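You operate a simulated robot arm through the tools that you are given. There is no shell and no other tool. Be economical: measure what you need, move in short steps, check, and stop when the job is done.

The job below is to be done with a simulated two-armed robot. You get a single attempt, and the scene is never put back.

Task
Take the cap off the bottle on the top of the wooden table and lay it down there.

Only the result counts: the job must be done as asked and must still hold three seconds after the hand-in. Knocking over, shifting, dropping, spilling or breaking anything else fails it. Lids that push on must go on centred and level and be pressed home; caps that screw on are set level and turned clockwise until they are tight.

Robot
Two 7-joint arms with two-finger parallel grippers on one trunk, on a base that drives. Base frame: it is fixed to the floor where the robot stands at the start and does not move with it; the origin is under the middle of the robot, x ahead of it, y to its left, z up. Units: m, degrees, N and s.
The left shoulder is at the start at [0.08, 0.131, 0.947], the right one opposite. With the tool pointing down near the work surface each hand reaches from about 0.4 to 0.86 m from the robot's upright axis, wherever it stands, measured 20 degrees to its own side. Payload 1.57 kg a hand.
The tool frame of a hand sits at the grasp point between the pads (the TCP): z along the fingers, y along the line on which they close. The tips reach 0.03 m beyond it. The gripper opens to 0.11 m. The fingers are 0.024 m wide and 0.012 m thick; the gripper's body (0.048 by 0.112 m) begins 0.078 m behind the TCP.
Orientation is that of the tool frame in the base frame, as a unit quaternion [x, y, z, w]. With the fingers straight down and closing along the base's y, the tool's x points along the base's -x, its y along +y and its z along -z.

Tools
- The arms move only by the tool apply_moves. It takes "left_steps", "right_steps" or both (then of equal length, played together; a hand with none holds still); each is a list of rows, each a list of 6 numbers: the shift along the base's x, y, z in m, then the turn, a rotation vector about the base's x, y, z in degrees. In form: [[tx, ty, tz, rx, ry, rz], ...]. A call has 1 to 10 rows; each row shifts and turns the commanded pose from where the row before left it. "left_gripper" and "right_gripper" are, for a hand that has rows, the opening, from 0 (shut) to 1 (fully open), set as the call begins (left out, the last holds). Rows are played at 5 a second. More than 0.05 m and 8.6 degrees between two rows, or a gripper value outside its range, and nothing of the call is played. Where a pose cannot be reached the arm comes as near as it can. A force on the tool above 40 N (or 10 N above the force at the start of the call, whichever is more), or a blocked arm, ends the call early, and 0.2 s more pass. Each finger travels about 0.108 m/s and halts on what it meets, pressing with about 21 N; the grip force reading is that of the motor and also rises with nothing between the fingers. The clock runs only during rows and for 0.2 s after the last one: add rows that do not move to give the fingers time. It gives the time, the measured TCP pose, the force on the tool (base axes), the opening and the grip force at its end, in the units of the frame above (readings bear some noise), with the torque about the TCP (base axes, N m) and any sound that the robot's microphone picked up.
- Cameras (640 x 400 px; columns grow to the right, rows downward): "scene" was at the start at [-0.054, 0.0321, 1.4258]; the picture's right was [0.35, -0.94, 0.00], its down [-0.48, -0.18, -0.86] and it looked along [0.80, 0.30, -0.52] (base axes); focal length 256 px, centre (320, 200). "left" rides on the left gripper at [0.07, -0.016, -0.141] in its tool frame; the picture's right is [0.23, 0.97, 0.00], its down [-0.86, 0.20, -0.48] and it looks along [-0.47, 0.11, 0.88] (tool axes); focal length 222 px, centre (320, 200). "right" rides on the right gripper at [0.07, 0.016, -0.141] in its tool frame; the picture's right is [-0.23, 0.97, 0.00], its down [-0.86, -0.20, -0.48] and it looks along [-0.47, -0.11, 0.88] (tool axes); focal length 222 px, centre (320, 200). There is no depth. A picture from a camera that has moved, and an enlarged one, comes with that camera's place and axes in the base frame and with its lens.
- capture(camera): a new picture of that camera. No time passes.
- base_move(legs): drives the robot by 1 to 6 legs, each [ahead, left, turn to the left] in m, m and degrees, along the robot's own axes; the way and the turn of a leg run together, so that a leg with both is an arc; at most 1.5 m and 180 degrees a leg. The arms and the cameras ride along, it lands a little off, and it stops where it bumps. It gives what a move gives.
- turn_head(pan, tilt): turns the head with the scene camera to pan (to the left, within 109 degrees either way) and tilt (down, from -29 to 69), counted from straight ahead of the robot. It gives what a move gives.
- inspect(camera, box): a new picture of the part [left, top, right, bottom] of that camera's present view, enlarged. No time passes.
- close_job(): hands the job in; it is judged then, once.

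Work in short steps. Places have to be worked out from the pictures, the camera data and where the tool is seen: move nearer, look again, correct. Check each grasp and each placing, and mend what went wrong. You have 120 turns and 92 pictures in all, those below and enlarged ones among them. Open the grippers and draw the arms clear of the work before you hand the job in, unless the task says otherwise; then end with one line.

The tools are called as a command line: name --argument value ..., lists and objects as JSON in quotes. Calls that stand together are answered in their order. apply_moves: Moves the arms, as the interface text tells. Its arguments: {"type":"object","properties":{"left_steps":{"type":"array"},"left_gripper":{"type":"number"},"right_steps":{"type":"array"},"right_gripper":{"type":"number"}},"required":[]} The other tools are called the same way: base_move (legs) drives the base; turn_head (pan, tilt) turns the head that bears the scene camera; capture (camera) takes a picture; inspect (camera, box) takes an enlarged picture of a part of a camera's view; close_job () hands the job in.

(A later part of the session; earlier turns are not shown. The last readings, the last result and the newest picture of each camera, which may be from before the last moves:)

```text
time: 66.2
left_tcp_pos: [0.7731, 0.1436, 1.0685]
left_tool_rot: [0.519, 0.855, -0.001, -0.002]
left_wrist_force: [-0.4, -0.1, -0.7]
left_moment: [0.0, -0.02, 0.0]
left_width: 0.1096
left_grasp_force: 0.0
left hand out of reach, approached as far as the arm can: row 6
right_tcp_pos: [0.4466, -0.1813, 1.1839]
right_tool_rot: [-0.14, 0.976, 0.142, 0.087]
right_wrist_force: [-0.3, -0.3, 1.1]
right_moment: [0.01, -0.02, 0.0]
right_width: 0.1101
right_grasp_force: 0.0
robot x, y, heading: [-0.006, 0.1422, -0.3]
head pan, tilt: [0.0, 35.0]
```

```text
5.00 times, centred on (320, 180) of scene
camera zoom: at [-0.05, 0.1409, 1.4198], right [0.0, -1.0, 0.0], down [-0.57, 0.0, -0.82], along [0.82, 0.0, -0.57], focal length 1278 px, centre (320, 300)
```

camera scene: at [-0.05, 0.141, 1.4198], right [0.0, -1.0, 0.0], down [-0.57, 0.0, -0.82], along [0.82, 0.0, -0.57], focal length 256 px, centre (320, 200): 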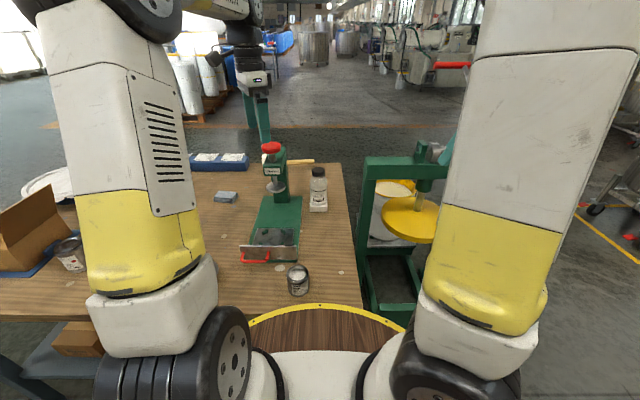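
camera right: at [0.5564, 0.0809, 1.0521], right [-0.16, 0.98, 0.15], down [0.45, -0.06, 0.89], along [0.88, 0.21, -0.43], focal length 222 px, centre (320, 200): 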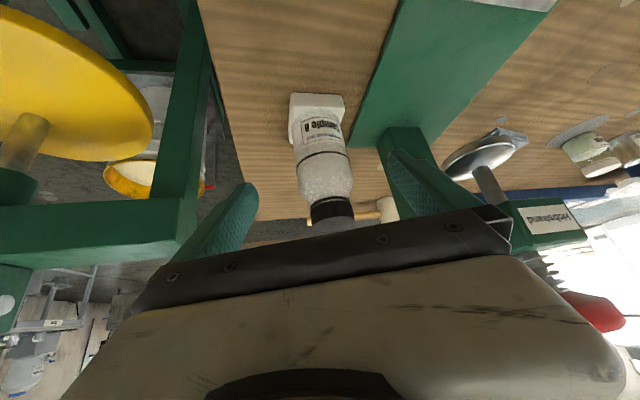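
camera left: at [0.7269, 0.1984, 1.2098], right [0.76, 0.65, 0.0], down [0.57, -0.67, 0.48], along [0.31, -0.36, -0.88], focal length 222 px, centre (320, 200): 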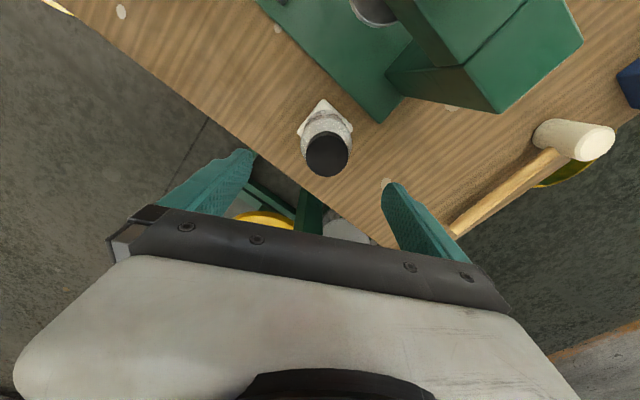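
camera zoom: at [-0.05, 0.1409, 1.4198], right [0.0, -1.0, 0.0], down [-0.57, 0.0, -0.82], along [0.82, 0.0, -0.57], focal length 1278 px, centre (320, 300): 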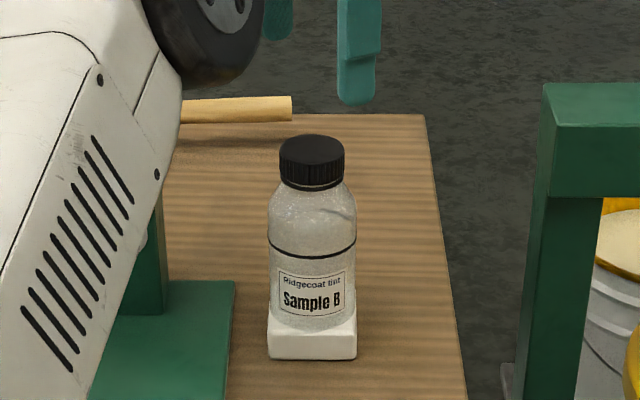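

The cap now reads [0.777, 0.148], about 5 mm left of before. I'll centre on it, descend and grip.

apply_moves --left_steps '[[0.004, 0.004, -0.008, 0, 0, 0], [0, 0, -0.02, 0, 0, 0], [0, 0, -0.02, 0, 0, 0], [0, 0, -0.02, 0, 0, 0], [0, 0, -0.018, 0, 0, 0], [0, 0, 0, 0, 0, 0]]'

apply_moves --left_steps '[[0, 0, 0, 0, 0, 0], [0, 0, 0, 0, 0, 0], [0, 0, 0, 0, 0, 0], [0, 0, 0, 0, 0, 0]]' --left_gripper 0

apply_moves --left_steps '[[0, 0, -0.002, 0, 0, 0], [0, 0, -0.002, 0, 0, 0], [0, 0, -0.002, 0, 0, 0], [0, 0, 0, 0, 0, 0]]'

capture --camera "left"

```text
time: 67.7
left_tcp_pos: [0.7765, 0.1474, 0.9832]
left_tool_rot: [0.519, 0.855, -0.002, -0.002]
left_wrist_force: [0.0, 0.4, 0.7]
left_moment: [-0.01, 0.02, 0.01]
left_width: 0.1102
left_grasp_force: 0.1
right_tcp_pos: [0.4457, -0.1811, 1.1845]
right_tool_rot: [-0.141, 0.976, 0.143, 0.087]
right_wrist_force: [-0.1, -0.4, -0.2]
right_moment: [-0.01, -0.01, -0.01]
right_width: 0.11
right_grasp_force: 0.0
robot x, y, heading: [0.0022, 0.1395, -0.2]
head pan, tilt: [0.0, 35.0]
```

```text
time: 68.7
left_tcp_pos: [0.7763, 0.1479, 0.9838]
left_tool_rot: [0.52, 0.854, -0.002, -0.002]
left_wrist_force: [0.1, 0.1, 0.3]
left_moment: [0.0, -0.02, 0.0]
left_width: 0.0475
left_grasp_force: 20.9
right_tcp_pos: [0.4467, -0.1815, 1.1837]
right_tool_rot: [-0.141, 0.976, 0.142, 0.086]
right_wrist_force: [-0.7, 0.1, -0.7]
right_moment: [0.03, 0.0, 0.01]
right_width: 0.11
right_grasp_force: 0.0
robot x, y, heading: [0.0017, 0.1379, 0.2]
head pan, tilt: [0.0, 35.0]
```

```text
time: 69.7
left_tcp_pos: [0.7752, 0.1473, 0.9783]
left_tool_rot: [0.519, 0.855, -0.001, 0.0]
left_wrist_force: [5.7, 2.0, 23.2]
left_moment: [-0.01, -0.29, -0.03]
left_width: 0.0476
left_grasp_force: 21.0
right_tcp_pos: [0.445, -0.1806, 1.1852]
right_tool_rot: [-0.141, 0.976, 0.143, 0.088]
right_wrist_force: [-0.3, 0.3, -0.6]
right_moment: [-0.01, 0.01, 0.04]
right_width: 0.1099
right_grasp_force: 0.1
robot x, y, heading: [0.0008, 0.1394, -0.2]
head pan, tilt: [0.0, 35.0]
```

```text
26 pictures are left
camera left: at [0.7302, 0.2028, 1.1202], right [0.76, 0.65, 0.0], down [0.57, -0.67, 0.48], along [0.31, -0.37, -0.88], focal length 222 px, centre (320, 200)
```

left: 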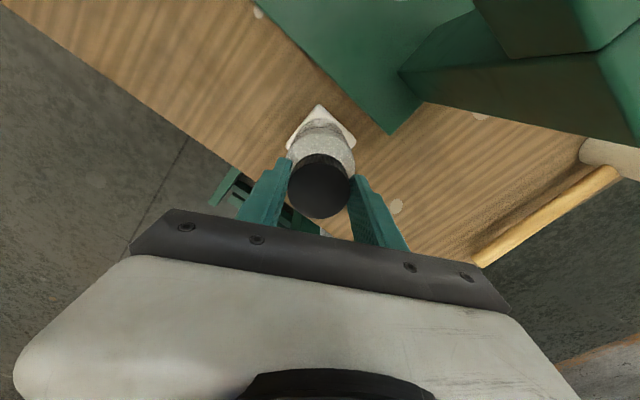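

Pressing with 23 N now. I'll twist 12° counter-clockwise and see whether the label turns.

apply_moves --left_steps '[[0, 0, -0.001, 0, 0, 4], [0, 0, -0.001, 0, 0, 4], [0, 0, 0, 0, 0, 4]]'

inspect --camera "scene" --box '[280, 140, 360, 220]'

```text
time: 70.5
left_tcp_pos: [0.7732, 0.1459, 0.9755]
left_tool_rot: [0.427, 0.904, -0.003, -0.001]
left_wrist_force: [-3.1, -2.4, 20.0]
left_moment: [-0.12, 0.02, -0.1]
left_width: 0.0472
left_grasp_force: 21.2
right_tcp_pos: [0.4453, -0.1803, 1.1842]
right_tool_rot: [-0.141, 0.976, 0.142, 0.088]
right_wrist_force: [1.1, -0.1, -0.1]
right_moment: [0.02, 0.0, -0.01]
right_width: 0.11
right_grasp_force: 0.1
robot x, y, heading: [0.0043, 0.1418, -0.2]
head pan, tilt: [0.0, 35.0]
```

```text
5.00 times, centred on (320, 180) of scene
camera zoom: at [-0.0509, 0.1408, 1.4198], right [0.0, -1.0, 0.0], down [-0.57, 0.0, -0.82], along [0.82, 0.0, -0.57], focal length 1278 px, centre (320, 300)
```

zoom: 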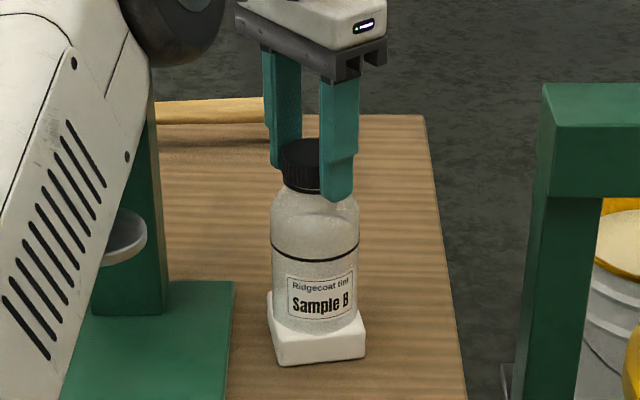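

The bottle still turned, and the torque read only 0.1 N m, so it must be held after all. I'll turn it back and relieve the press. The right elbow is now on the outer side, so I'll try extending the right hand forward from this better posture.

apply_moves --left_steps '[[0, 0, 0.002, 0, 0, -4], [0, 0, 0.002, 0, 0, -4], [0, 0, 0.002, 0, 0, -4], [0, 0, 0.001, 0, 0, 0], [0, 0, 0, 0, 0, 0], [0, 0, 0, 0, 0, 0], [0, 0, 0, 0, 0, 0]]' --right_steps '[[0.03, 0.02, -0.01, 0, 0, 0], [0.03, 0.02, -0.01, 0, 0, 0], [0.03, 0.02, -0.01, 0, 0, 0], [0.03, 0.02, -0.01, 0, 0, 0], [0.03, 0.02, -0.01, 0, 0, 0], [0.03, 0.02, -0.01, 0, 0, 0], [0.03, 0.02, 0, 0, 0, 0]]'

capture --camera "scene"

```text
time: 72.0
left_tcp_pos: [0.7748, 0.1468, 0.9822]
left_tool_rot: [0.52, 0.854, -0.002, -0.001]
left_wrist_force: [-0.3, 0.3, -1.2]
left_moment: [0.02, 0.01, -0.01]
left_width: 0.0471
left_grasp_force: 21.0
right_tcp_pos: [0.4781, -0.1605, 1.1782]
right_tool_rot: [-0.141, 0.976, 0.141, 0.09]
right_wrist_force: [0.7, 0.0, 0.3]
right_moment: [0.0, 0.02, -0.02]
right_width: 0.1101
right_grasp_force: 0.1
right hand out of reach, approached as far as the arm can: row 1, 2, 3, 4, 5, 6, 7
robot x, y, heading: [0.0006, 0.14, -0.2]
head pan, tilt: [0.0, 35.0]
```

```text
24 pictures are left
camera scene: at [-0.0499, 0.1409, 1.4198], right [0.0, -1.0, 0.0], down [-0.57, 0.0, -0.82], along [0.82, 0.0, -0.57], focal length 256 px, centre (320, 200)
```

scene: 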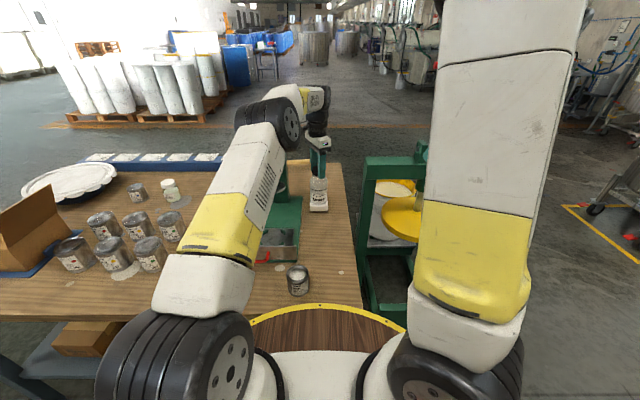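

The right arm is stuck at a limit in this leaned orientation; I'll straighten the hand back to tool-down while moving forward.

apply_moves --right_steps '[[0.01, 0, 0, -4.5, 2, 0], [0.01, 0, 0, -4.5, 2, 0], [0.01, 0, 0, -4.5, 2, 0], [0.01, 0, 0, -4.5, 2, 0], [0.03, 0.015, -0.005, 0, 0, 0], [0.03, 0.015, -0.005, 0, 0, 0], [0.03, 0.015, -0.005, 0, 0, 0], [0.03, 0.015, -0.005, 0, 0, 0], [0.03, 0.015, -0.005, 0, 0, 0], [0, 0, 0, 0, 0, 0]]'

capture --camera "scene"

```text
time: 74.2
left_tcp_pos: [0.7759, 0.1471, 0.9825]
left_tool_rot: [0.519, 0.855, -0.002, -0.001]
left_wrist_force: [0.1, -0.5, -0.9]
left_moment: [-0.01, -0.01, 0.0]
left_width: 0.0471
left_grasp_force: 21.1
right_tcp_pos: [0.5193, -0.1433, 1.1954]
right_tool_rot: [-0.144, 0.989, 0.028, 0.024]
right_wrist_force: [-0.2, -0.1, -0.2]
right_moment: [0.02, 0.02, 0.02]
right_width: 0.1101
right_grasp_force: 0.1
right hand out of reach, approached as far as the arm can: row 2, 4, 5, 6, 7, 8, 9
robot x, y, heading: [0.0005, 0.1383, -0.2]
head pan, tilt: [0.0, 35.0]
```

```text
23 pictures are left
camera scene: at [-0.0499, 0.1409, 1.4198], right [0.0, -1.0, 0.0], down [-0.57, 0.0, -0.82], along [0.82, 0.0, -0.57], focal length 256 px, centre (320, 200)
```

scene: 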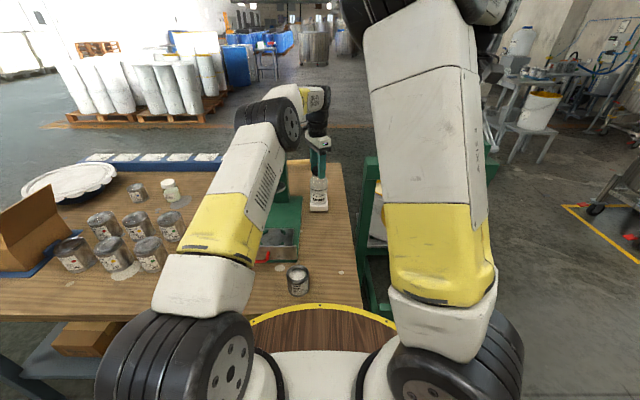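

The left elbow sits low on the left, and by symmetry a tool-down right hand at yaw +64° should be able to reach the bottle with its elbow on the right. I'll level the right hand and go there stepwise.

apply_moves --right_steps '[[0, 0.015, -0.005, -3.5, 2.3, 0], [0, 0.015, -0.005, 0, 0, 0], [0.01, 0.015, -0.005, 0, 0, 0], [0.02, 0.015, -0.005, 0, 0, 3], [0.025, 0.01, -0.005, 0, 0, 4], [0.025, 0, -0.005, 0, 0, 4], [0.025, 0, -0.005, 0, 0, 4], [0.025, 0, -0.005, 0, 0, 4], [0, 0, 0, 0, 0, 0]]'

capture --camera "scene"

```text
time: 76.2
left_tcp_pos: [0.775, 0.1464, 0.9828]
left_tool_rot: [0.52, 0.854, -0.002, -0.002]
left_wrist_force: [-1.1, 0.1, -1.1]
left_moment: [0.01, 0.01, 0.01]
left_width: 0.0473
left_grasp_force: 21.2
right_tcp_pos: [0.5652, -0.0789, 1.1729]
right_tool_rot: [-0.191, 0.982, 0.004, -0.003]
right_wrist_force: [-0.7, 0.7, -0.8]
right_moment: [0.0, 0.01, 0.02]
right_width: 0.1099
right_grasp_force: 0.2
right hand out of reach, approached as far as the arm can: row 5, 6, 7, 8
robot x, y, heading: [0.0023, 0.1449, -0.2]
head pan, tilt: [0.0, 35.0]
```

```text
22 pictures are left
camera scene: at [-0.0499, 0.1409, 1.4198], right [0.0, -1.0, 0.0], down [-0.57, 0.0, -0.82], along [0.82, 0.0, -0.57], focal length 256 px, centre (320, 200)
```

scene: 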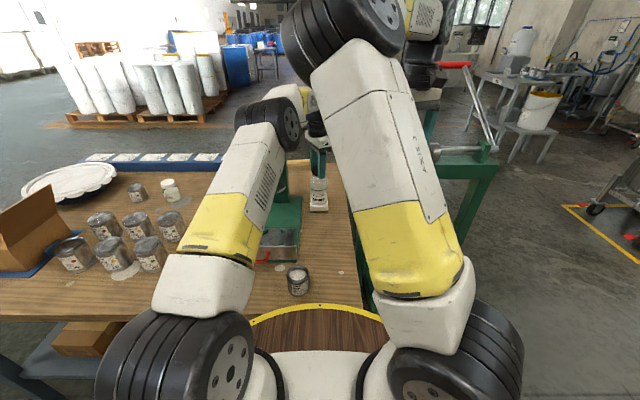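

In this branch the positive yaw is what binds, so with the elbow outside I should use the opposite hand roll (yaw −90°). I'll turn the tool-down hand clockwise while backing off a little.

apply_moves --right_steps '[[-0.005, -0.01, 0, 0, 0, -8.5], [-0.005, -0.01, 0, 0, 0, -8.5], [-0.005, -0.01, 0, 0, 0, -8.5], [-0.005, -0.01, 0, 0, 0, -8.5], [-0.005, -0.01, 0, 0, 0, -8.5], [0, 0, 0, 0, 0, -8.5], [0, 0, 0, 0, 0, -8.5], [0, 0, 0, 0, 0, -8.5], [0, 0, 0, 0, 0, -8.5], [0, 0, 0, 0, 0, -8.5]]'

apply_moves --right_steps '[[0, 0, 0, 0, 0, -8], [0, 0, 0, 7.5, 0, 0], [0, 0, 0, 7.5, 0, 0], [0, 0, 0, 7.5, 0, 0], [0, 0, 0, 7.5, 0, 0], [0, 0, 0, 0, 0, 0]]'

capture --camera "scene"

```text
time: 78.5
left_tcp_pos: [0.7789, 0.165, 0.9734]
left_tool_rot: [0.508, 0.861, -0.006, -0.007]
left_wrist_force: [-2.5, -0.4, 10.2]
left_moment: [0.11, 0.11, 0.05]
left_width: 0.0496
left_grasp_force: 21.3
right_tcp_pos: [0.4687, -0.0602, 1.2291]
right_tool_rot: [0.504, 0.863, 0.031, 0.009]
right_wrist_force: [-0.1, -0.8, 0.2]
right_moment: [-0.01, -0.03, 0.02]
right_width: 0.11
right_grasp_force: 0.1
right hand out of reach, approached as far as the arm can: row 2, 3, 4, 7, 8, 9, 10
robot x, y, heading: [0.0012, 0.1344, -0.1]
head pan, tilt: [0.0, 35.0]
stopped in row 10 (left hand): the force on the tool passed its limit at 46 N (the readings are from after the stop); the commanded pose is now the measured one
```

```text
time: 78.8
left_tcp_pos: [0.779, 0.1653, 0.9731]
left_tool_rot: [0.505, 0.863, -0.01, -0.004]
left_wrist_force: [-2.3, -0.2, 7.7]
left_moment: [0.11, 0.07, 0.03]
left_width: 0.0497
left_grasp_force: 21.1
right_tcp_pos: [0.4611, -0.0626, 1.2275]
right_tool_rot: [0.519, 0.854, 0.036, 0.011]
right_wrist_force: [0.1, -0.4, -0.8]
right_moment: [0.0, 0.0, 0.02]
right_width: 0.11
right_grasp_force: 0.0
right hand out of reach, approached as far as the arm can: row 1
robot x, y, heading: [0.0008, 0.1376, 0.2]
head pan, tilt: [0.0, 35.0]
stopped in row 1 (left hand): the force on the tool passed its limit at 48 N (the readings are from after the stop); the commanded pose is now the measured one
```

```text
21 pictures are left
camera scene: at [-0.0506, 0.1408, 1.4198], right [0.0, -1.0, 0.0], down [-0.57, 0.0, -0.82], along [0.82, 0.0, -0.57], focal length 256 px, centre (320, 200)
```

scene: 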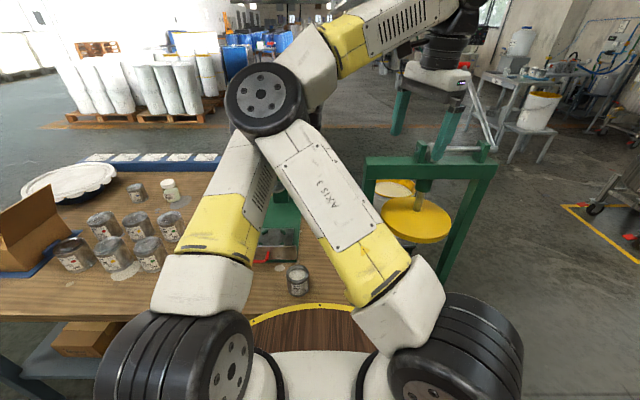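

Turning clockwise is what forces the elbow inward (wrist limit on that side), and it nudged the left arm again. I'll reverse at once; turning far the other way (towards +180°) should free the elbow.

apply_moves --right_steps '[[0, -0.005, 0, 0, 0, 8.5], [0, -0.005, 0, 0, 0, 8.5], [0, -0.005, 0, 0, 0, 8.5], [0, -0.005, 0, 0, 0, 8.5], [0.005, -0.005, 0, 0, 0, 8.5], [0.005, -0.005, 0, 0, 0, 8.5], [0.005, -0.005, 0, 0, 0, 8.5], [0.005, -0.005, 0, 0, 0, 8.5], [0.005, 0, 0, 0, 0, 8.5], [0.005, 0, 0, 0, 0, 8.5]]'

apply_moves --right_steps '[[0, 0, 0, -4, 0, 7], [0.0, 0, 0, 0, 0, 8.5], [0.0, 0, 0, 0, 0, 8.5], [0, 0, 0, 0, 0, 8.5], [0, 0, 0, 0, 0, 8.5], [0, 0, 0, 0, 0, 8.5], [0, 0, 0, 0, 0, 8.5], [0, 0, 0, 0, 0, 8.5], [0, 0, 0, 0, 0, 8.5], [0, 0, 0, 0, 0, 8.5]]'

apply_moves --left_steps '[[0, 0, 0.002, 0, 0, 0], [0, 0, 0.001, 0, 0, 0], [0, 0, 0, 0, 0, 0]]'

capture --camera "scene"

```text
time: 81.0
left_tcp_pos: [0.779, 0.1651, 0.972]
left_tool_rot: [0.504, 0.864, -0.01, -0.005]
left_wrist_force: [0.2, -3.7, 21.2]
left_moment: [0.0, -0.17, -0.01]
left_width: 0.049
left_grasp_force: 21.3
right_tcp_pos: [0.4899, -0.1034, 1.2283]
right_tool_rot: [-0.195, 0.98, 0.033, -0.016]
right_wrist_force: [0.0, 0.0, 0.3]
right_moment: [0.01, 0.0, 0.01]
right_width: 0.1098
right_grasp_force: 0.0
robot x, y, heading: [0.0024, 0.1373, -0.5]
head pan, tilt: [0.0, 35.0]
```

```text
time: 83.2
left_tcp_pos: [0.7783, 0.1643, 0.9713]
left_tool_rot: [0.506, 0.863, -0.01, -0.004]
left_wrist_force: [-0.5, -5.2, 24.4]
left_moment: [-0.09, -0.05, -0.04]
left_width: 0.0493
left_grasp_force: 21.4
right_tcp_pos: [0.4896, -0.1031, 1.2285]
right_tool_rot: [0.799, -0.601, 0.018, 0.018]
right_wrist_force: [0.4, -1.0, 0.2]
right_moment: [-0.03, 0.0, -0.01]
right_width: 0.11
right_grasp_force: 0.1
robot x, y, heading: [-0.0039, 0.1391, -0.2]
head pan, tilt: [0.0, 35.0]
```

```text
time: 84.0
left_tcp_pos: [0.7802, 0.1656, 0.9718]
left_tool_rot: [0.506, 0.863, -0.011, -0.007]
left_wrist_force: [-0.6, 0.4, 2.2]
left_moment: [-0.09, -0.06, -0.01]
left_width: 0.0496
left_grasp_force: 21.1
right_tcp_pos: [0.4906, -0.1033, 1.228]
right_tool_rot: [0.797, -0.603, 0.017, 0.018]
right_wrist_force: [-0.4, -0.2, -0.5]
right_moment: [-0.01, -0.01, -0.01]
right_width: 0.1102
right_grasp_force: 0.0
robot x, y, heading: [-0.001, 0.1378, -0.5]
head pan, tilt: [0.0, 35.0]
```

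```text
20 pictures are left
camera scene: at [-0.0501, 0.1408, 1.4198], right [0.0, -1.0, 0.0], down [-0.57, 0.0, -0.82], along [0.82, 0.0, -0.57], focal length 256 px, centre (320, 200)
```

scene: 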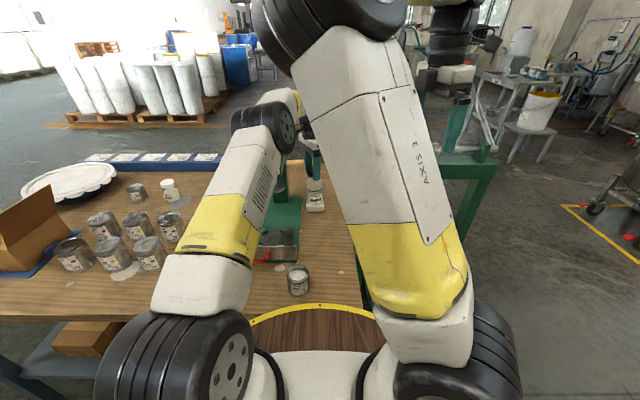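

The right hand turned freely to +106°. The left hand is again about 18 mm off in y, so I'll check the bottle's stance before anything else.

inspect --camera "left" --box '[250, 90, 410, 240]'

inspect --camera "scene" --box '[280, 120, 360, 220]'

```text
2.67 times, centred on (330, 165) of left
camera zoom: at [0.7341, 0.221, 1.1137], right [0.74, 0.67, -0.02], down [0.6, -0.64, 0.47], along [0.3, -0.36, -0.88], focal length 592 px, centre (293, 293)
```

zoom: 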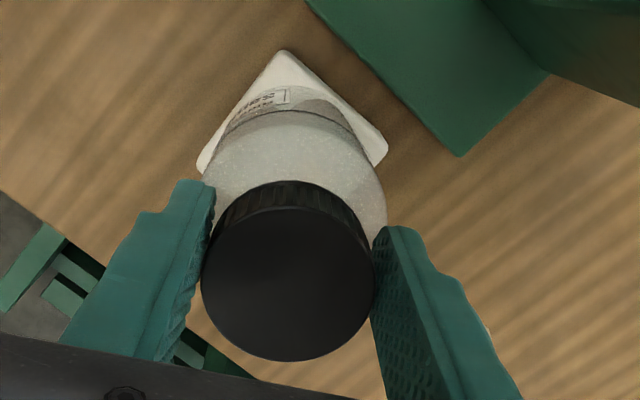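

```text
4.00 times, centred on (320, 170) of scene
camera zoom: at [-0.0501, 0.1408, 1.4198], right [0.0, -1.0, 0.0], down [-0.57, 0.0, -0.82], along [0.82, 0.0, -0.57], focal length 1023 px, centre (320, 320)
```

zoom: 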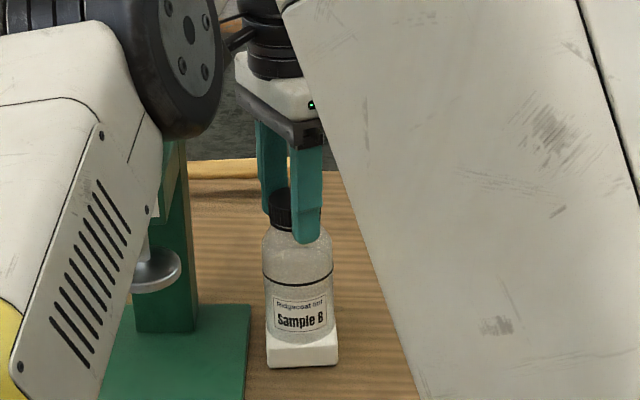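

The bottle slid about 12 mm left and leans by perhaps 2°, dragged by the cap. I'll drag it gently back, then release and retreat the left hand until the right hand holds the bottle.

apply_moves --left_steps '[[-0.001, -0.004, 0, 0, 0, 0], [-0.001, -0.004, 0, 0, 0, 0], [-0.001, -0.004, 0, 0, 0, 0], [0, 0, 0, 0, 0, 0]]'

apply_moves --left_steps '[[0, 0, 0, 0, 0, 0], [0, 0, 0, 0, 0, 0], [0, 0, 0, 0, 0, 0], [0, 0, 0, 0, 0, 0]]' --left_gripper 1

apply_moves --left_steps '[[0, 0, 0.02, 0, 0, 0], [0, 0, 0.03, 0, 0, 0], [0, 0, 0.03, 0, 0, 0], [-0.02, 0.015, 0.03, 0, 0, 0], [-0.03, 0.03, 0.03, 0, 0, 0], [-0.03, 0.03, 0.02, 0, 0, 0], [-0.03, 0.03, 0.02, 0, 0, 0], [-0.03, 0.03, 0.01, 0, 0, 0], [-0.03, 0.03, 0, 0, 0, 0], [-0.03, 0.03, 0, 0, 0, 0]]' --right_steps '[[0, 0, 0, 0, 0, 8.5], [0, 0, 0, 0, 0, 8.5], [0, 0, 0, 0, 0, 8.5], [0, 0, 0, 0, 0, 8.5], [0, 0, 0, 0, 0, 8.5], [0, 0, 0, 0, 0, 8.5], [0, 0, 0, 0, 0, 8.5], [0, 0, 0, 0, 0, 8.5], [0, 0, 0, 0, 0, 8.5], [0, 0, 0, 0, 0, 8.5]]'

capture --camera "scene"

```text
time: 85.0
left_tcp_pos: [0.778, 0.1526, 0.9742]
left_tool_rot: [0.506, 0.863, -0.011, -0.005]
left_wrist_force: [0.5, 0.1, -0.4]
left_moment: [0.0, 0.01, -0.01]
left_width: 0.0486
left_grasp_force: 20.9
right_tcp_pos: [0.4908, -0.1032, 1.2277]
right_tool_rot: [0.798, -0.603, 0.016, 0.019]
right_wrist_force: [-0.6, 0.7, -0.9]
right_moment: [0.0, 0.01, 0.03]
right_width: 0.1098
right_grasp_force: 0.1
robot x, y, heading: [0.0008, 0.1386, -0.1]
head pan, tilt: [0.0, 35.0]
```

```text
time: 86.0
left_tcp_pos: [0.7769, 0.1535, 0.9742]
left_tool_rot: [0.505, 0.863, -0.01, -0.004]
left_wrist_force: [0.8, -0.4, -0.5]
left_moment: [-0.03, 0.04, 0.03]
left_width: 0.11
left_grasp_force: 0.0
right_tcp_pos: [0.4908, -0.1027, 1.2273]
right_tool_rot: [0.797, -0.603, 0.017, 0.018]
right_wrist_force: [-1.0, 0.7, 0.6]
right_moment: [0.01, 0.0, -0.06]
right_width: 0.11
right_grasp_force: 0.0
robot x, y, heading: [0.0001, 0.1424, 0.1]
head pan, tilt: [0.0, 35.0]
```

```text
refused: row 5 steps farther than a row can; nothing moved
```

```text
17 pictures are left
camera scene: at [-0.0499, 0.1408, 1.4198], right [0.0, -1.0, 0.0], down [-0.57, 0.0, -0.82], along [0.82, 0.0, -0.57], focal length 256 px, centre (320, 200)
```

scene: 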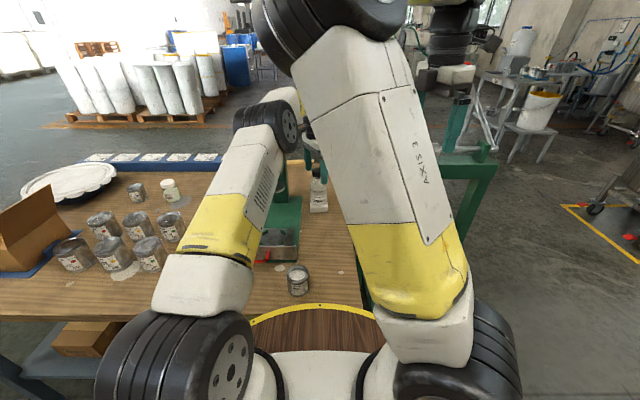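

The bottle is back and released; the retreat call was refused for step size, so I repeat it with smaller steps while turning the right hand towards +190°.

apply_moves --left_steps '[[0, 0, 0.02, 0, 0, 0], [0, 0, 0.03, 0, 0, 0], [0, 0, 0.03, 0, 0, 0], [-0.02, 0.01, 0.03, 0, 0, 0], [-0.025, 0.025, 0.03, 0, 0, 0], [-0.025, 0.025, 0.025, 0, 0, 0], [-0.025, 0.025, 0.02, 0, 0, 0], [-0.025, 0.025, 0.01, 0, 0, 0], [-0.025, 0.025, 0, 0, 0, 0], [-0.025, 0.025, 0, 0, 0, 0]]' --right_steps '[[0, 0, 0, 0, 0, 8.5], [0, 0, 0, 0, 0, 8.5], [0, 0, 0, 0, 0, 8.5], [0, 0, 0, 0, 0, 8.5], [0, 0, 0, 0, 0, 8.5], [0, 0, 0, 0, 0, 8.5], [0, 0, 0, 0, 0, 8.5], [0, 0, 0, 0, 0, 8.5], [0, 0, 0, 0, 0, 8.5], [0, 0, 0, 0, 0, 8.5]]'

capture --camera "scene"

```text
time: 88.2
left_tcp_pos: [0.6079, 0.3146, 1.1676]
left_tool_rot: [0.506, 0.863, -0.011, -0.005]
left_wrist_force: [1.2, -0.3, -0.2]
left_moment: [0.03, 0.0, -0.01]
left_width: 0.1102
left_grasp_force: 0.0
right_tcp_pos: [0.492, -0.1027, 1.2278]
right_tool_rot: [0.995, 0.096, 0.024, 0.001]
right_wrist_force: [0.3, -0.4, -1.0]
right_moment: [0.01, 0.03, -0.03]
right_width: 0.1102
right_grasp_force: 0.1
robot x, y, heading: [-0.0036, 0.1376, -0.1]
head pan, tilt: [0.0, 35.0]
```

```text
16 pictures are left
camera scene: at [-0.0497, 0.1407, 1.4198], right [0.0, -1.0, 0.0], down [-0.57, 0.0, -0.82], along [0.82, 0.0, -0.57], focal length 256 px, centre (320, 200)
```

scene: 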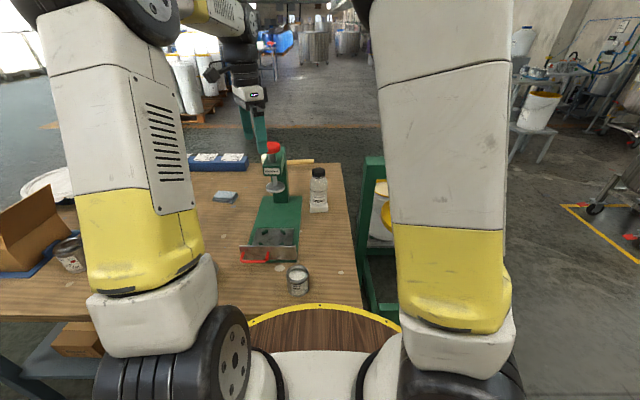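

The right hand turned freely to 191° and the elbow is now clearly on the right. I'll add yaw to about 208° and tilt the fingers forward-left while moving ahead.

apply_moves --right_steps '[[0, 0, 0, 0, 0, 8.5], [0, 0, 0, 0, 0, 8.5], [0.02, 0.005, -0.015, 3.75, -6.5, 0], [0.02, 0.005, -0.015, 3.75, -6.5, 0], [0.02, 0.005, -0.015, 3.75, -6.5, 0], [0.02, 0.005, -0.015, 3.75, -6.5, 0], [0.02, 0.005, -0.015, 3.75, -6.5, 0], [0.02, 0.005, -0.015, 3.75, -6.5, 0], [0.02, 0.005, -0.015, 3.75, -6.5, 0], [0, 0, 0, 0, 0, 0]]'

capture --camera "scene"

```text
time: 90.4
left_tcp_pos: [0.6078, 0.3121, 1.1712]
left_tool_rot: [0.504, 0.863, -0.01, -0.005]
left_wrist_force: [0.4, 0.3, -0.4]
left_moment: [0.01, -0.01, 0.01]
left_width: 0.1099
left_grasp_force: 0.0
right_tcp_pos: [0.6227, -0.0351, 1.1173]
right_tool_rot: [0.86, 0.211, 0.447, -0.125]
right_wrist_force: [0.2, -0.3, 0.9]
right_moment: [0.0, 0.0, -0.01]
right_width: 0.1099
right_grasp_force: 0.0
right hand out of reach, approached as far as the arm can: row 9
robot x, y, heading: [0.0029, 0.1399, -0.4]
head pan, tilt: [0.0, 35.0]
```

```text
15 pictures are left
camera scene: at [-0.0501, 0.1408, 1.4198], right [0.0, -1.0, 0.0], down [-0.57, 0.0, -0.82], along [0.82, 0.0, -0.57], focal length 256 px, centre (320, 200)
```

scene: 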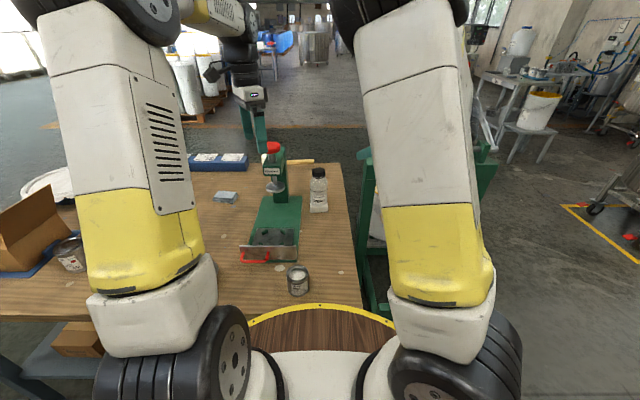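

Now the elbow stays right and the fingers point forward-left at 35° down. I'll go to the pre-grasp point 13 cm from the bottle axis.

apply_moves --right_steps '[[0.0098, 0.0213, -0.028, 0, 0, 0], [0.0098, 0.0213, -0.028, 0, 0, 0], [0.0098, 0.0213, -0.028, 0, 0, 0], [0.0098, 0.0213, -0.028, 0, 0, 0], [0.0098, 0.0213, -0.028, 0, 0, 0], [0.0098, 0.0213, -0.028, 0, 0, 0], [0, 0, 0, 0, 0, 0]]'

capture --camera "scene"

capture --camera "right"

```text
time: 92.0
left_tcp_pos: [0.6067, 0.3133, 1.1684]
left_tool_rot: [0.506, 0.863, -0.011, -0.004]
left_wrist_force: [0.1, -0.1, -0.1]
left_moment: [0.0, 0.01, 0.02]
left_width: 0.1101
left_grasp_force: 0.1
right_tcp_pos: [0.6808, 0.0923, 0.9503]
right_tool_rot: [0.86, 0.21, 0.448, -0.124]
right_wrist_force: [-0.2, 0.4, -1.2]
right_moment: [-0.01, 0.01, 0.02]
right_width: 0.1097
right_grasp_force: 0.0
robot x, y, heading: [0.0016, 0.1383, -0.3]
head pan, tilt: [0.0, 35.0]
```

```text
14 pictures are left
camera scene: at [-0.05, 0.1409, 1.4198], right [0.0, -1.0, 0.0], down [-0.57, 0.0, -0.82], along [0.82, 0.0, -0.57], focal length 256 px, centre (320, 200)
```

scene: 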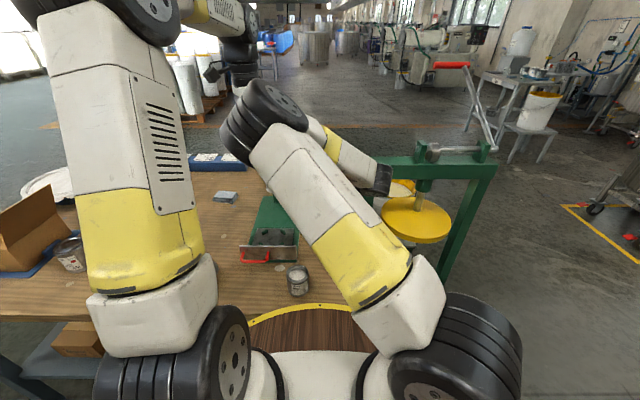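

```text
13 pictures are left
camera right: at [0.6241, 0.0406, 1.0876], right [0.35, -0.91, -0.21], down [-0.87, -0.23, -0.43], along [0.34, 0.33, -0.88], focal length 222 px, centre (320, 200)
```

right: 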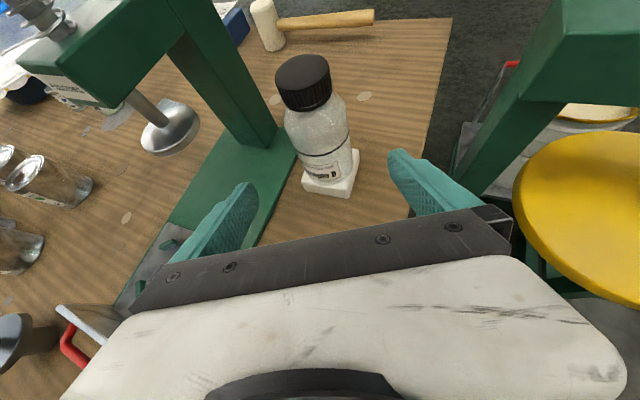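

The arm fits, but lowering brought the elbow in again. The wrist now has range left, so I'll swing the hand a further 35° about the bottle to come from its right side, which should push the elbow out.

apply_moves --right_steps '[[0.008, -0.008, 0.003, 0, 0, 6], [0.008, -0.008, 0.003, 0, 0, 6], [0.008, -0.007, 0.003, 0, 0, 6], [0.008, -0.007, 0, 0, 0, 6], [0.008, -0.007, 0, 0, 0, 6], [0.008, -0.007, 0, 0, 0, 6], [0, 0, 0, 0, 0, 0]]'

capture --camera "scene"

```text
time: 93.6
left_tcp_pos: [0.6068, 0.3144, 1.17]
left_tool_rot: [0.506, 0.863, -0.01, -0.005]
left_wrist_force: [-0.8, -1.1, -0.3]
left_moment: [-0.02, 0.03, 0.02]
left_width: 0.1099
left_grasp_force: 0.1
right_tcp_pos: [0.6397, 0.1139, 0.9528]
right_tool_rot: [0.798, 0.385, 0.412, -0.214]
right_wrist_force: [0.2, -0.8, -0.4]
right_moment: [0.01, 0.0, 0.01]
right_width: 0.11
right_grasp_force: 0.0
right hand out of reach, approached as far as the arm can: row 2, 3, 4, 5, 6
robot x, y, heading: [0.0003, 0.1372, -0.4]
head pan, tilt: [0.0, 35.0]
```

```text
12 pictures are left
camera scene: at [-0.05, 0.1409, 1.4198], right [0.0, -1.0, 0.0], down [-0.57, 0.0, -0.82], along [0.82, 0.0, -0.57], focal length 256 px, centre (320, 200)
```

scene: 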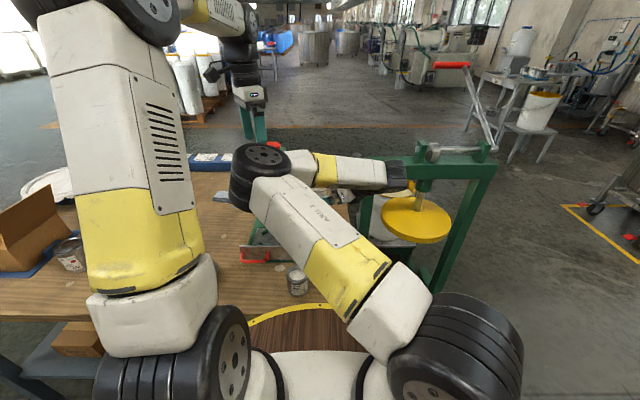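

That is out of reach too. A steeper hand (60° down, gripping the body with the fingertips) keeps the elbow closer to the good tool-down position, so I'll raise the hand and steepen it.

apply_moves --right_steps '[[0, -0.005, 0.025, 0, 0, -6], [0, -0.005, 0.025, 0, 0, -6], [0, -0.005, 0.025, 0, 0, -6], [0.01, 0, 0.01, -3.7, 5.2, 0], [0.015, 0, 0, -3.7, 5.2, 0], [0.02, 0, 0, -3.7, 5.2, 0], [0.02, 0, 0, -3.7, 5.2, 0], [0, 0, -0.02, 0, 0, 0], [0, 0, 0, 0, 0, 0]]'

capture --camera "scene"

```text
time: 95.6
left_tcp_pos: [0.607, 0.313, 1.1685]
left_tool_rot: [0.505, 0.863, -0.01, -0.005]
left_wrist_force: [0.0, 0.3, 0.6]
left_moment: [0.01, 0.0, 0.02]
left_width: 0.1099
left_grasp_force: 0.0
right_tcp_pos: [0.706, 0.1002, 1.018]
right_tool_rot: [0.926, 0.279, 0.243, -0.081]
right_wrist_force: [-0.1, -0.2, -0.7]
right_moment: [0.01, -0.02, 0.0]
right_width: 0.11
right_grasp_force: 0.0
robot x, y, heading: [0.0013, 0.1405, 0.0]
head pan, tilt: [0.0, 35.0]
```

```text
11 pictures are left
camera scene: at [-0.05, 0.1409, 1.4198], right [0.0, -1.0, 0.0], down [-0.57, 0.0, -0.82], along [0.82, 0.0, -0.57], focal length 256 px, centre (320, 200)
```

scene: 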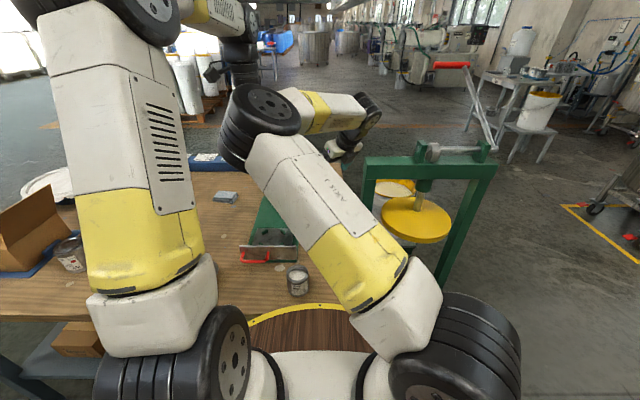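

Reachable, but the elbow is still in. Now that the wrist is mid-range I'll repeat the posture loop here: yaw + while tilted, untilt, yaw − with the tool down.

apply_moves --right_steps '[[-0.005, -0.015, 0.01, 0, 0, 8.5], [-0.005, -0.015, 0.01, 0, 0, 8.5], [-0.005, -0.015, 0.01, 0, 0, 8.5], [-0.005, -0.015, 0.01, 0, 0, 8.5], [-0.005, -0.015, 0.01, 0, 0, 8.5], [0, -0.015, 0, 0, 0, 8.5], [0, -0.015, 0, 0, 0, 8.5], [0, 0, 0, 0, 0, 0]]'

apply_moves --right_steps '[[0, 0, 0.01, -7.2, 0, 0], [0, 0, 0.01, -7.2, 0, 0], [0, 0, 0.01, -7.2, 0, 0], [0, 0, 0.01, -7.2, 0, 0], [0, 0, 0, 0, 0, -8.5], [0, 0, 0, 0, 0, -8.5], [0, 0, 0, 0, 0, -8.5], [0, 0, 0, 0, 0, -8.5], [0, 0, 0, 0, 0, -8.5], [0, 0, 0, 0, 0, -8.5]]'

capture --camera "scene"

```text
time: 97.4
left_tcp_pos: [0.6063, 0.3131, 1.1684]
left_tool_rot: [0.505, 0.863, -0.01, -0.005]
left_wrist_force: [0.1, 0.3, -0.6]
left_moment: [0.02, 0.03, 0.02]
left_width: 0.1099
left_grasp_force: 0.1
right_tcp_pos: [0.603, 0.1065, 1.1109]
right_tool_rot: [0.665, 0.702, 0.172, -0.191]
right_wrist_force: [0.4, 0.0, -0.4]
right_moment: [-0.01, 0.0, -0.05]
right_width: 0.11
right_grasp_force: 0.0
right hand out of reach, approached as far as the arm can: row 2, 3, 4, 5, 6, 7
robot x, y, heading: [-0.0031, 0.1414, -0.2]
head pan, tilt: [0.0, 35.0]
```

```text
time: 99.6
left_tcp_pos: [0.6078, 0.3131, 1.1689]
left_tool_rot: [0.505, 0.863, -0.01, -0.005]
left_wrist_force: [1.0, 0.4, 0.4]
left_moment: [0.01, 0.01, 0.04]
left_width: 0.1102
left_grasp_force: 0.1
right_tcp_pos: [0.603, 0.1071, 1.1507]
right_tool_rot: [0.935, 0.353, 0.001, -0.022]
right_wrist_force: [0.3, -0.2, 0.7]
right_moment: [-0.01, 0.01, 0.0]
right_width: 0.1101
right_grasp_force: 0.0
robot x, y, heading: [-0.0008, 0.1423, 0.0]
head pan, tilt: [0.0, 35.0]
```

```text
10 pictures are left
camera scene: at [-0.05, 0.1409, 1.4198], right [0.0, -1.0, 0.0], down [-0.57, 0.0, -0.82], along [0.82, 0.0, -0.57], focal length 256 px, centre (320, 200)
```

scene: 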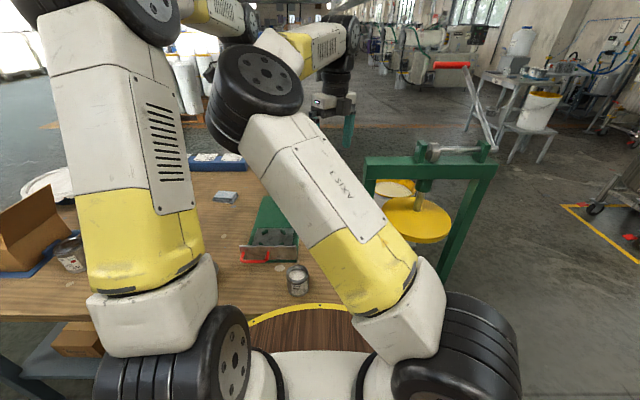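

The elbow depends strongly on where the bottle lies relative to the robot. If I turn the robot about 25° right, the bottle is on the left arm's side: the left elbow goes outward, and the right arm reaches across straighter with less fold. I'll turn and look.

base_move --legs '[[0, 0, -25]]'

apply_moves --right_steps '[[0.01, 0.01, -0.01, 1.97, -6.85, 0], [0.02, 0.02, -0.01, 1.97, -6.85, 0], [0.02, 0.02, -0.015, 1.97, -6.85, 0], [0.02, 0.02, -0.015, 1.97, -6.85, 0], [0.02, 0.025, -0.015, 1.97, -6.85, 0], [0.02, 0.025, -0.015, 1.97, -6.85, 0], [0.02, 0.025, -0.015, 1.97, -6.85, 0], [0, 0, 0, 0, 0, 0]]'

turn_head --pan 25 --tilt 35

capture --camera "scene"

```text
time: 101.2
left_tcp_pos: [0.6231, 0.0405, 1.169]
left_tool_rot: [0.68, 0.733, -0.009, -0.007]
left_wrist_force: [-0.9, 0.1, 1.1]
left_moment: [-0.01, -0.01, 0.0]
left_width: 0.1098
left_grasp_force: 0.1
right_tcp_pos: [0.5328, -0.145, 1.1492]
right_tool_rot: [0.989, 0.143, 0.005, -0.02]
right_wrist_force: [0.4, 0.1, -0.1]
right_moment: [-0.01, 0.01, -0.01]
right_width: 0.11
right_grasp_force: 0.0
robot x, y, heading: [-0.002, 0.1397, -25.2]
head pan, tilt: [0.0, 35.0]
```

```text
time: 102.9
left_tcp_pos: [0.6287, 0.0561, 1.1693]
left_tool_rot: [0.669, 0.743, -0.008, -0.007]
left_wrist_force: [-0.5, 0.1, 0.7]
left_moment: [0.0, -0.02, 0.01]
left_width: 0.11
left_grasp_force: 0.0
right_tcp_pos: [0.6604, -0.0967, 1.0575]
right_tool_rot: [0.9, 0.065, 0.428, -0.058]
right_wrist_force: [0.6, -0.7, -0.1]
right_moment: [0.03, 0.02, -0.02]
right_width: 0.11
right_grasp_force: 0.0
robot x, y, heading: [-0.0015, 0.1413, -25.4]
head pan, tilt: [0.0, 35.0]
stopped in row 8 (right hand): the arm was blocked; the commanded pose is now the measured one
```

```text
time: 103.8
left_tcp_pos: [0.6287, 0.0546, 1.169]
left_tool_rot: [0.669, 0.743, -0.007, -0.007]
left_wrist_force: [0.0, 0.9, -0.1]
left_moment: [-0.02, -0.02, 0.06]
left_width: 0.1102
left_grasp_force: 0.1
right_tcp_pos: [0.6597, -0.0966, 1.0581]
right_tool_rot: [0.9, 0.065, 0.428, -0.059]
right_wrist_force: [0.8, 0.3, 0.0]
right_moment: [-0.02, -0.02, -0.01]
right_width: 0.11
right_grasp_force: 0.1
robot x, y, heading: [-0.0027, 0.139, -25.1]
head pan, tilt: [25.0, 35.0]
```

```text
9 pictures are left
camera scene: at [-0.0367, 0.1999, 1.4198], right [0.0, -1.0, 0.0], down [-0.57, 0.0, -0.82], along [0.82, 0.0, -0.57], focal length 256 px, centre (320, 200)
```

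scene: 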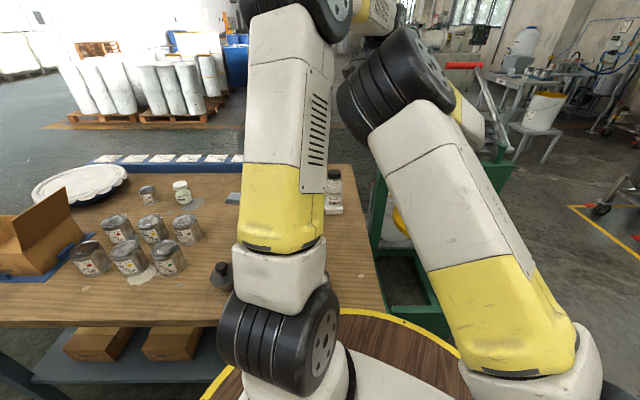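

The right elbow only bumped the left arm, which hangs in front. I'll move the left hand far left and high, then bring the right hand to the pre-grasp point.

apply_moves --left_steps '[[-0.01, 0.032, 0.005, 0, 0, 0], [-0.01, 0.032, 0.005, 0, 0, 0], [-0.01, 0.032, 0.005, 0, 0, 0], [-0.01, 0.032, 0.005, 0, 0, 0], [-0.01, 0.032, 0.005, 0, 0, 0], [-0.01, 0.032, 0.005, 0, 0, 0], [-0.01, 0.032, 0.005, 0, 0, 0], [0, 0.032, 0.005, 0, 0, 0], [0, 0.032, 0, 0, 0, 0], [0, 0.032, 0, 0, 0, 0]]'

apply_moves --right_steps '[[0.002, 0.0275, -0.013, 0, 0, 0], [0.002, 0.0275, -0.013, 0, 0, 0], [0.002, 0.0275, -0.013, 0, 0, 0], [0.002, 0.0275, -0.013, 0, 0, 0], [0.002, 0.0275, -0.013, 0, 0, 0], [0.002, 0.0275, -0.013, 0, 0, 0], [0.002, 0.0275, -0.013, 0, 0, 0], [0.002, 0.0275, -0.014, 0, 0, 0], [0, 0, 0, 0, 0, 0]]'

capture --camera "scene"

```text
time: 106.0
left_tcp_pos: [0.5583, 0.3752, 1.2086]
left_tool_rot: [0.67, 0.742, -0.008, -0.007]
left_wrist_force: [0.5, -0.9, -0.2]
left_moment: [0.01, -0.02, 0.04]
left_width: 0.1098
left_grasp_force: 0.1
right_tcp_pos: [0.6606, -0.0956, 1.0559]
right_tool_rot: [0.899, 0.065, 0.428, -0.058]
right_wrist_force: [0.1, -1.3, 0.0]
right_moment: [0.01, 0.0, -0.02]
right_width: 0.1102
right_grasp_force: 0.1
robot x, y, heading: [0.0002, 0.1404, -25.1]
head pan, tilt: [25.0, 35.0]
```

```text
time: 107.9
left_tcp_pos: [0.5584, 0.3753, 1.2092]
left_tool_rot: [0.67, 0.743, -0.008, -0.006]
left_wrist_force: [0.1, 0.2, -0.5]
left_moment: [-0.04, -0.01, 0.0]
left_width: 0.1102
left_grasp_force: 0.1
right_tcp_pos: [0.6906, 0.0272, 0.9459]
right_tool_rot: [0.904, -0.009, 0.427, -0.041]
right_wrist_force: [0.0, 0.1, -0.1]
right_moment: [0.01, -0.05, -0.03]
right_width: 0.1102
right_grasp_force: 0.1
robot x, y, heading: [-0.0011, 0.1401, -25.1]
head pan, tilt: [25.0, 35.0]
stopped in row 9 (right hand): the arm was blocked; the commanded pose is now the measured one
```

```text
8 pictures are left
camera scene: at [-0.0366, 0.2, 1.4198], right [0.0, -1.0, 0.0], down [-0.57, 0.0, -0.82], along [0.82, 0.0, -0.57], focal length 256 px, centre (320, 200)
```

scene: 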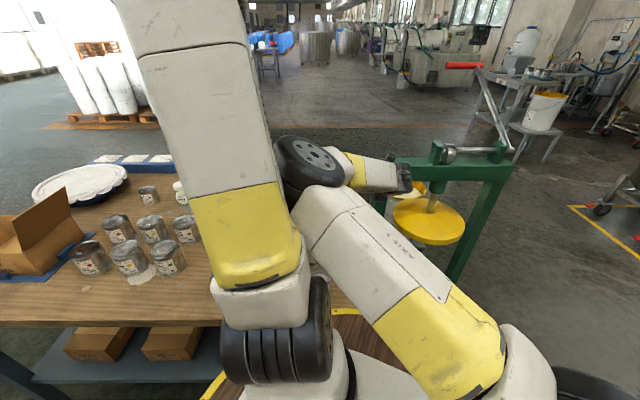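

The right elbow is again blocked by the left upper arm: from this side of the table the two arms always meet. A better stance is beside the table's right edge, nearer the bottle and turned left, so the bottle lies at the robot's right at a shorter distance. First I'll withdraw and raise the right hand.

apply_moves --right_steps '[[-0.015, -0.028, 0.02, 0, 0, 0], [-0.022, -0.028, 0.02, 0, 0, 0], [-0.022, -0.028, 0.025, 0, 0, 0], [-0.022, -0.028, 0.025, 0, 0, 0], [-0.022, -0.028, 0.025, 0, 0, 0], [-0.022, -0.028, 0.025, 0, 0, 0], [-0.022, -0.028, 0.025, 0, 0, 0], [-0.022, -0.028, 0.025, 0, 0, 0], [-0.022, -0.028, 0.025, 0, 0, 0], [0, 0, 0, 0, 0, 0]]'

base_move --legs '[[0.21, -0.453, 0]]'

```text
time: 110.1
left_tcp_pos: [0.5581, 0.3744, 1.2092]
left_tool_rot: [0.67, 0.742, -0.008, -0.007]
left_wrist_force: [-0.6, -0.1, -0.6]
left_moment: [0.01, -0.01, -0.01]
left_width: 0.11
left_grasp_force: 0.0
right_tcp_pos: [0.4965, -0.2241, 1.1614]
right_tool_rot: [0.903, -0.008, 0.427, -0.041]
right_wrist_force: [0.3, -0.6, -0.3]
right_moment: [0.0, -0.03, 0.0]
right_width: 0.1102
right_grasp_force: 0.0
robot x, y, heading: [-0.0011, 0.1412, -25.0]
head pan, tilt: [25.0, 35.0]
```

```text
time: 113.0
left_tcp_pos: [0.5546, -0.1272, 1.2093]
left_tool_rot: [0.671, 0.742, -0.007, -0.007]
left_wrist_force: [0.1, 0.7, -0.6]
left_moment: [0.0, 0.01, 0.0]
left_width: 0.1101
left_grasp_force: 0.1
right_tcp_pos: [0.492, -0.7248, 1.1627]
right_tool_rot: [0.904, -0.01, 0.426, -0.041]
right_wrist_force: [-0.5, -0.6, -0.4]
right_moment: [0.0, 0.02, 0.0]
right_width: 0.11
right_grasp_force: 0.0
robot x, y, heading: [-0.0025, -0.3608, -25.8]
head pan, tilt: [25.0, 35.0]
```

The base landed at [0, −0.36]. Now I'll turn it left to about 67° with the hands held high, then look.

base_move --legs '[[0, 0, 92.5]]'

turn_head --pan -35 --tilt 38

capture --camera "scene"

```text
time: 117.3
left_tcp_pos: [-0.2624, 0.189, 1.2087]
left_tool_rot: [-0.071, 0.997, -0.01, 0.001]
left_wrist_force: [0.8, 0.1, -0.3]
left_moment: [0.0, 0.01, -0.03]
left_width: 0.1101
left_grasp_force: 0.2
right_tcp_pos: [0.3384, 0.1532, 1.1634]
right_tool_rot: [0.632, 0.647, 0.265, -0.335]
right_wrist_force: [1.0, 0.2, 0.5]
right_moment: [-0.02, -0.03, 0.0]
right_width: 0.1102
right_grasp_force: 0.0
robot x, y, heading: [-0.001, -0.3587, 66.9]
head pan, tilt: [25.0, 35.0]
```

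```text
time: 118.7
left_tcp_pos: [-0.2626, 0.1905, 1.2082]
left_tool_rot: [-0.072, 0.997, -0.01, 0.002]
left_wrist_force: [-0.4, -0.1, -0.2]
left_moment: [-0.03, -0.01, 0.01]
left_width: 0.1099
left_grasp_force: 0.0
right_tcp_pos: [0.3391, 0.1539, 1.1635]
right_tool_rot: [0.631, 0.647, 0.265, -0.336]
right_wrist_force: [-0.4, 0.8, 0.1]
right_moment: [-0.03, -0.04, 0.02]
right_width: 0.1098
right_grasp_force: 0.0
robot x, y, heading: [-0.0039, -0.3604, 67.1]
head pan, tilt: [-35.0, 38.0]
```

```text
7 pictures are left
camera scene: at [0.0152, -0.4412, 1.4153], right [0.53, -0.85, 0.0], down [-0.52, -0.33, -0.79], along [0.67, 0.42, -0.62], focal length 256 px, centre (320, 200)
```

scene: 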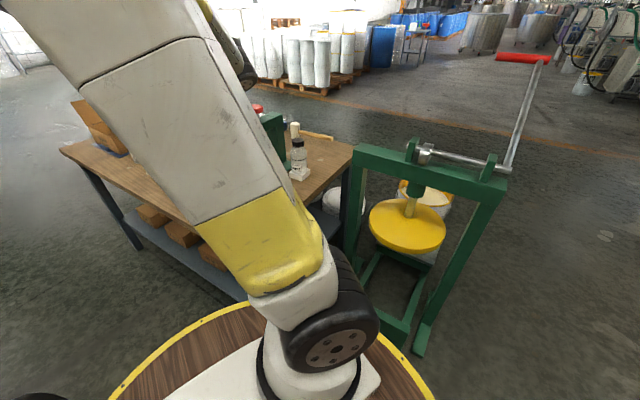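

The way between table corner and drum press looks free for about 0.3 m. I'll drive 0.27 m along base x (sideways for the robot), keeping the hands high.

base_move --legs '[[0.105, -0.25, 0]]'

```text
time: 120.6
left_tcp_pos: [0.0101, 0.1885, 1.2082]
left_tool_rot: [-0.072, 0.997, -0.01, 0.0]
left_wrist_force: [-0.6, 0.3, 0.2]
left_moment: [-0.02, 0.01, 0.01]
left_width: 0.1099
left_grasp_force: 0.0
right_tcp_pos: [0.6124, 0.1529, 1.1619]
right_tool_rot: [0.632, 0.646, 0.266, -0.336]
right_wrist_force: [0.3, -0.5, -0.9]
right_moment: [-0.01, -0.01, 0.03]
right_width: 0.11
right_grasp_force: 0.0
robot x, y, heading: [0.2673, -0.3604, 66.9]
head pan, tilt: [-35.0, 38.0]
```

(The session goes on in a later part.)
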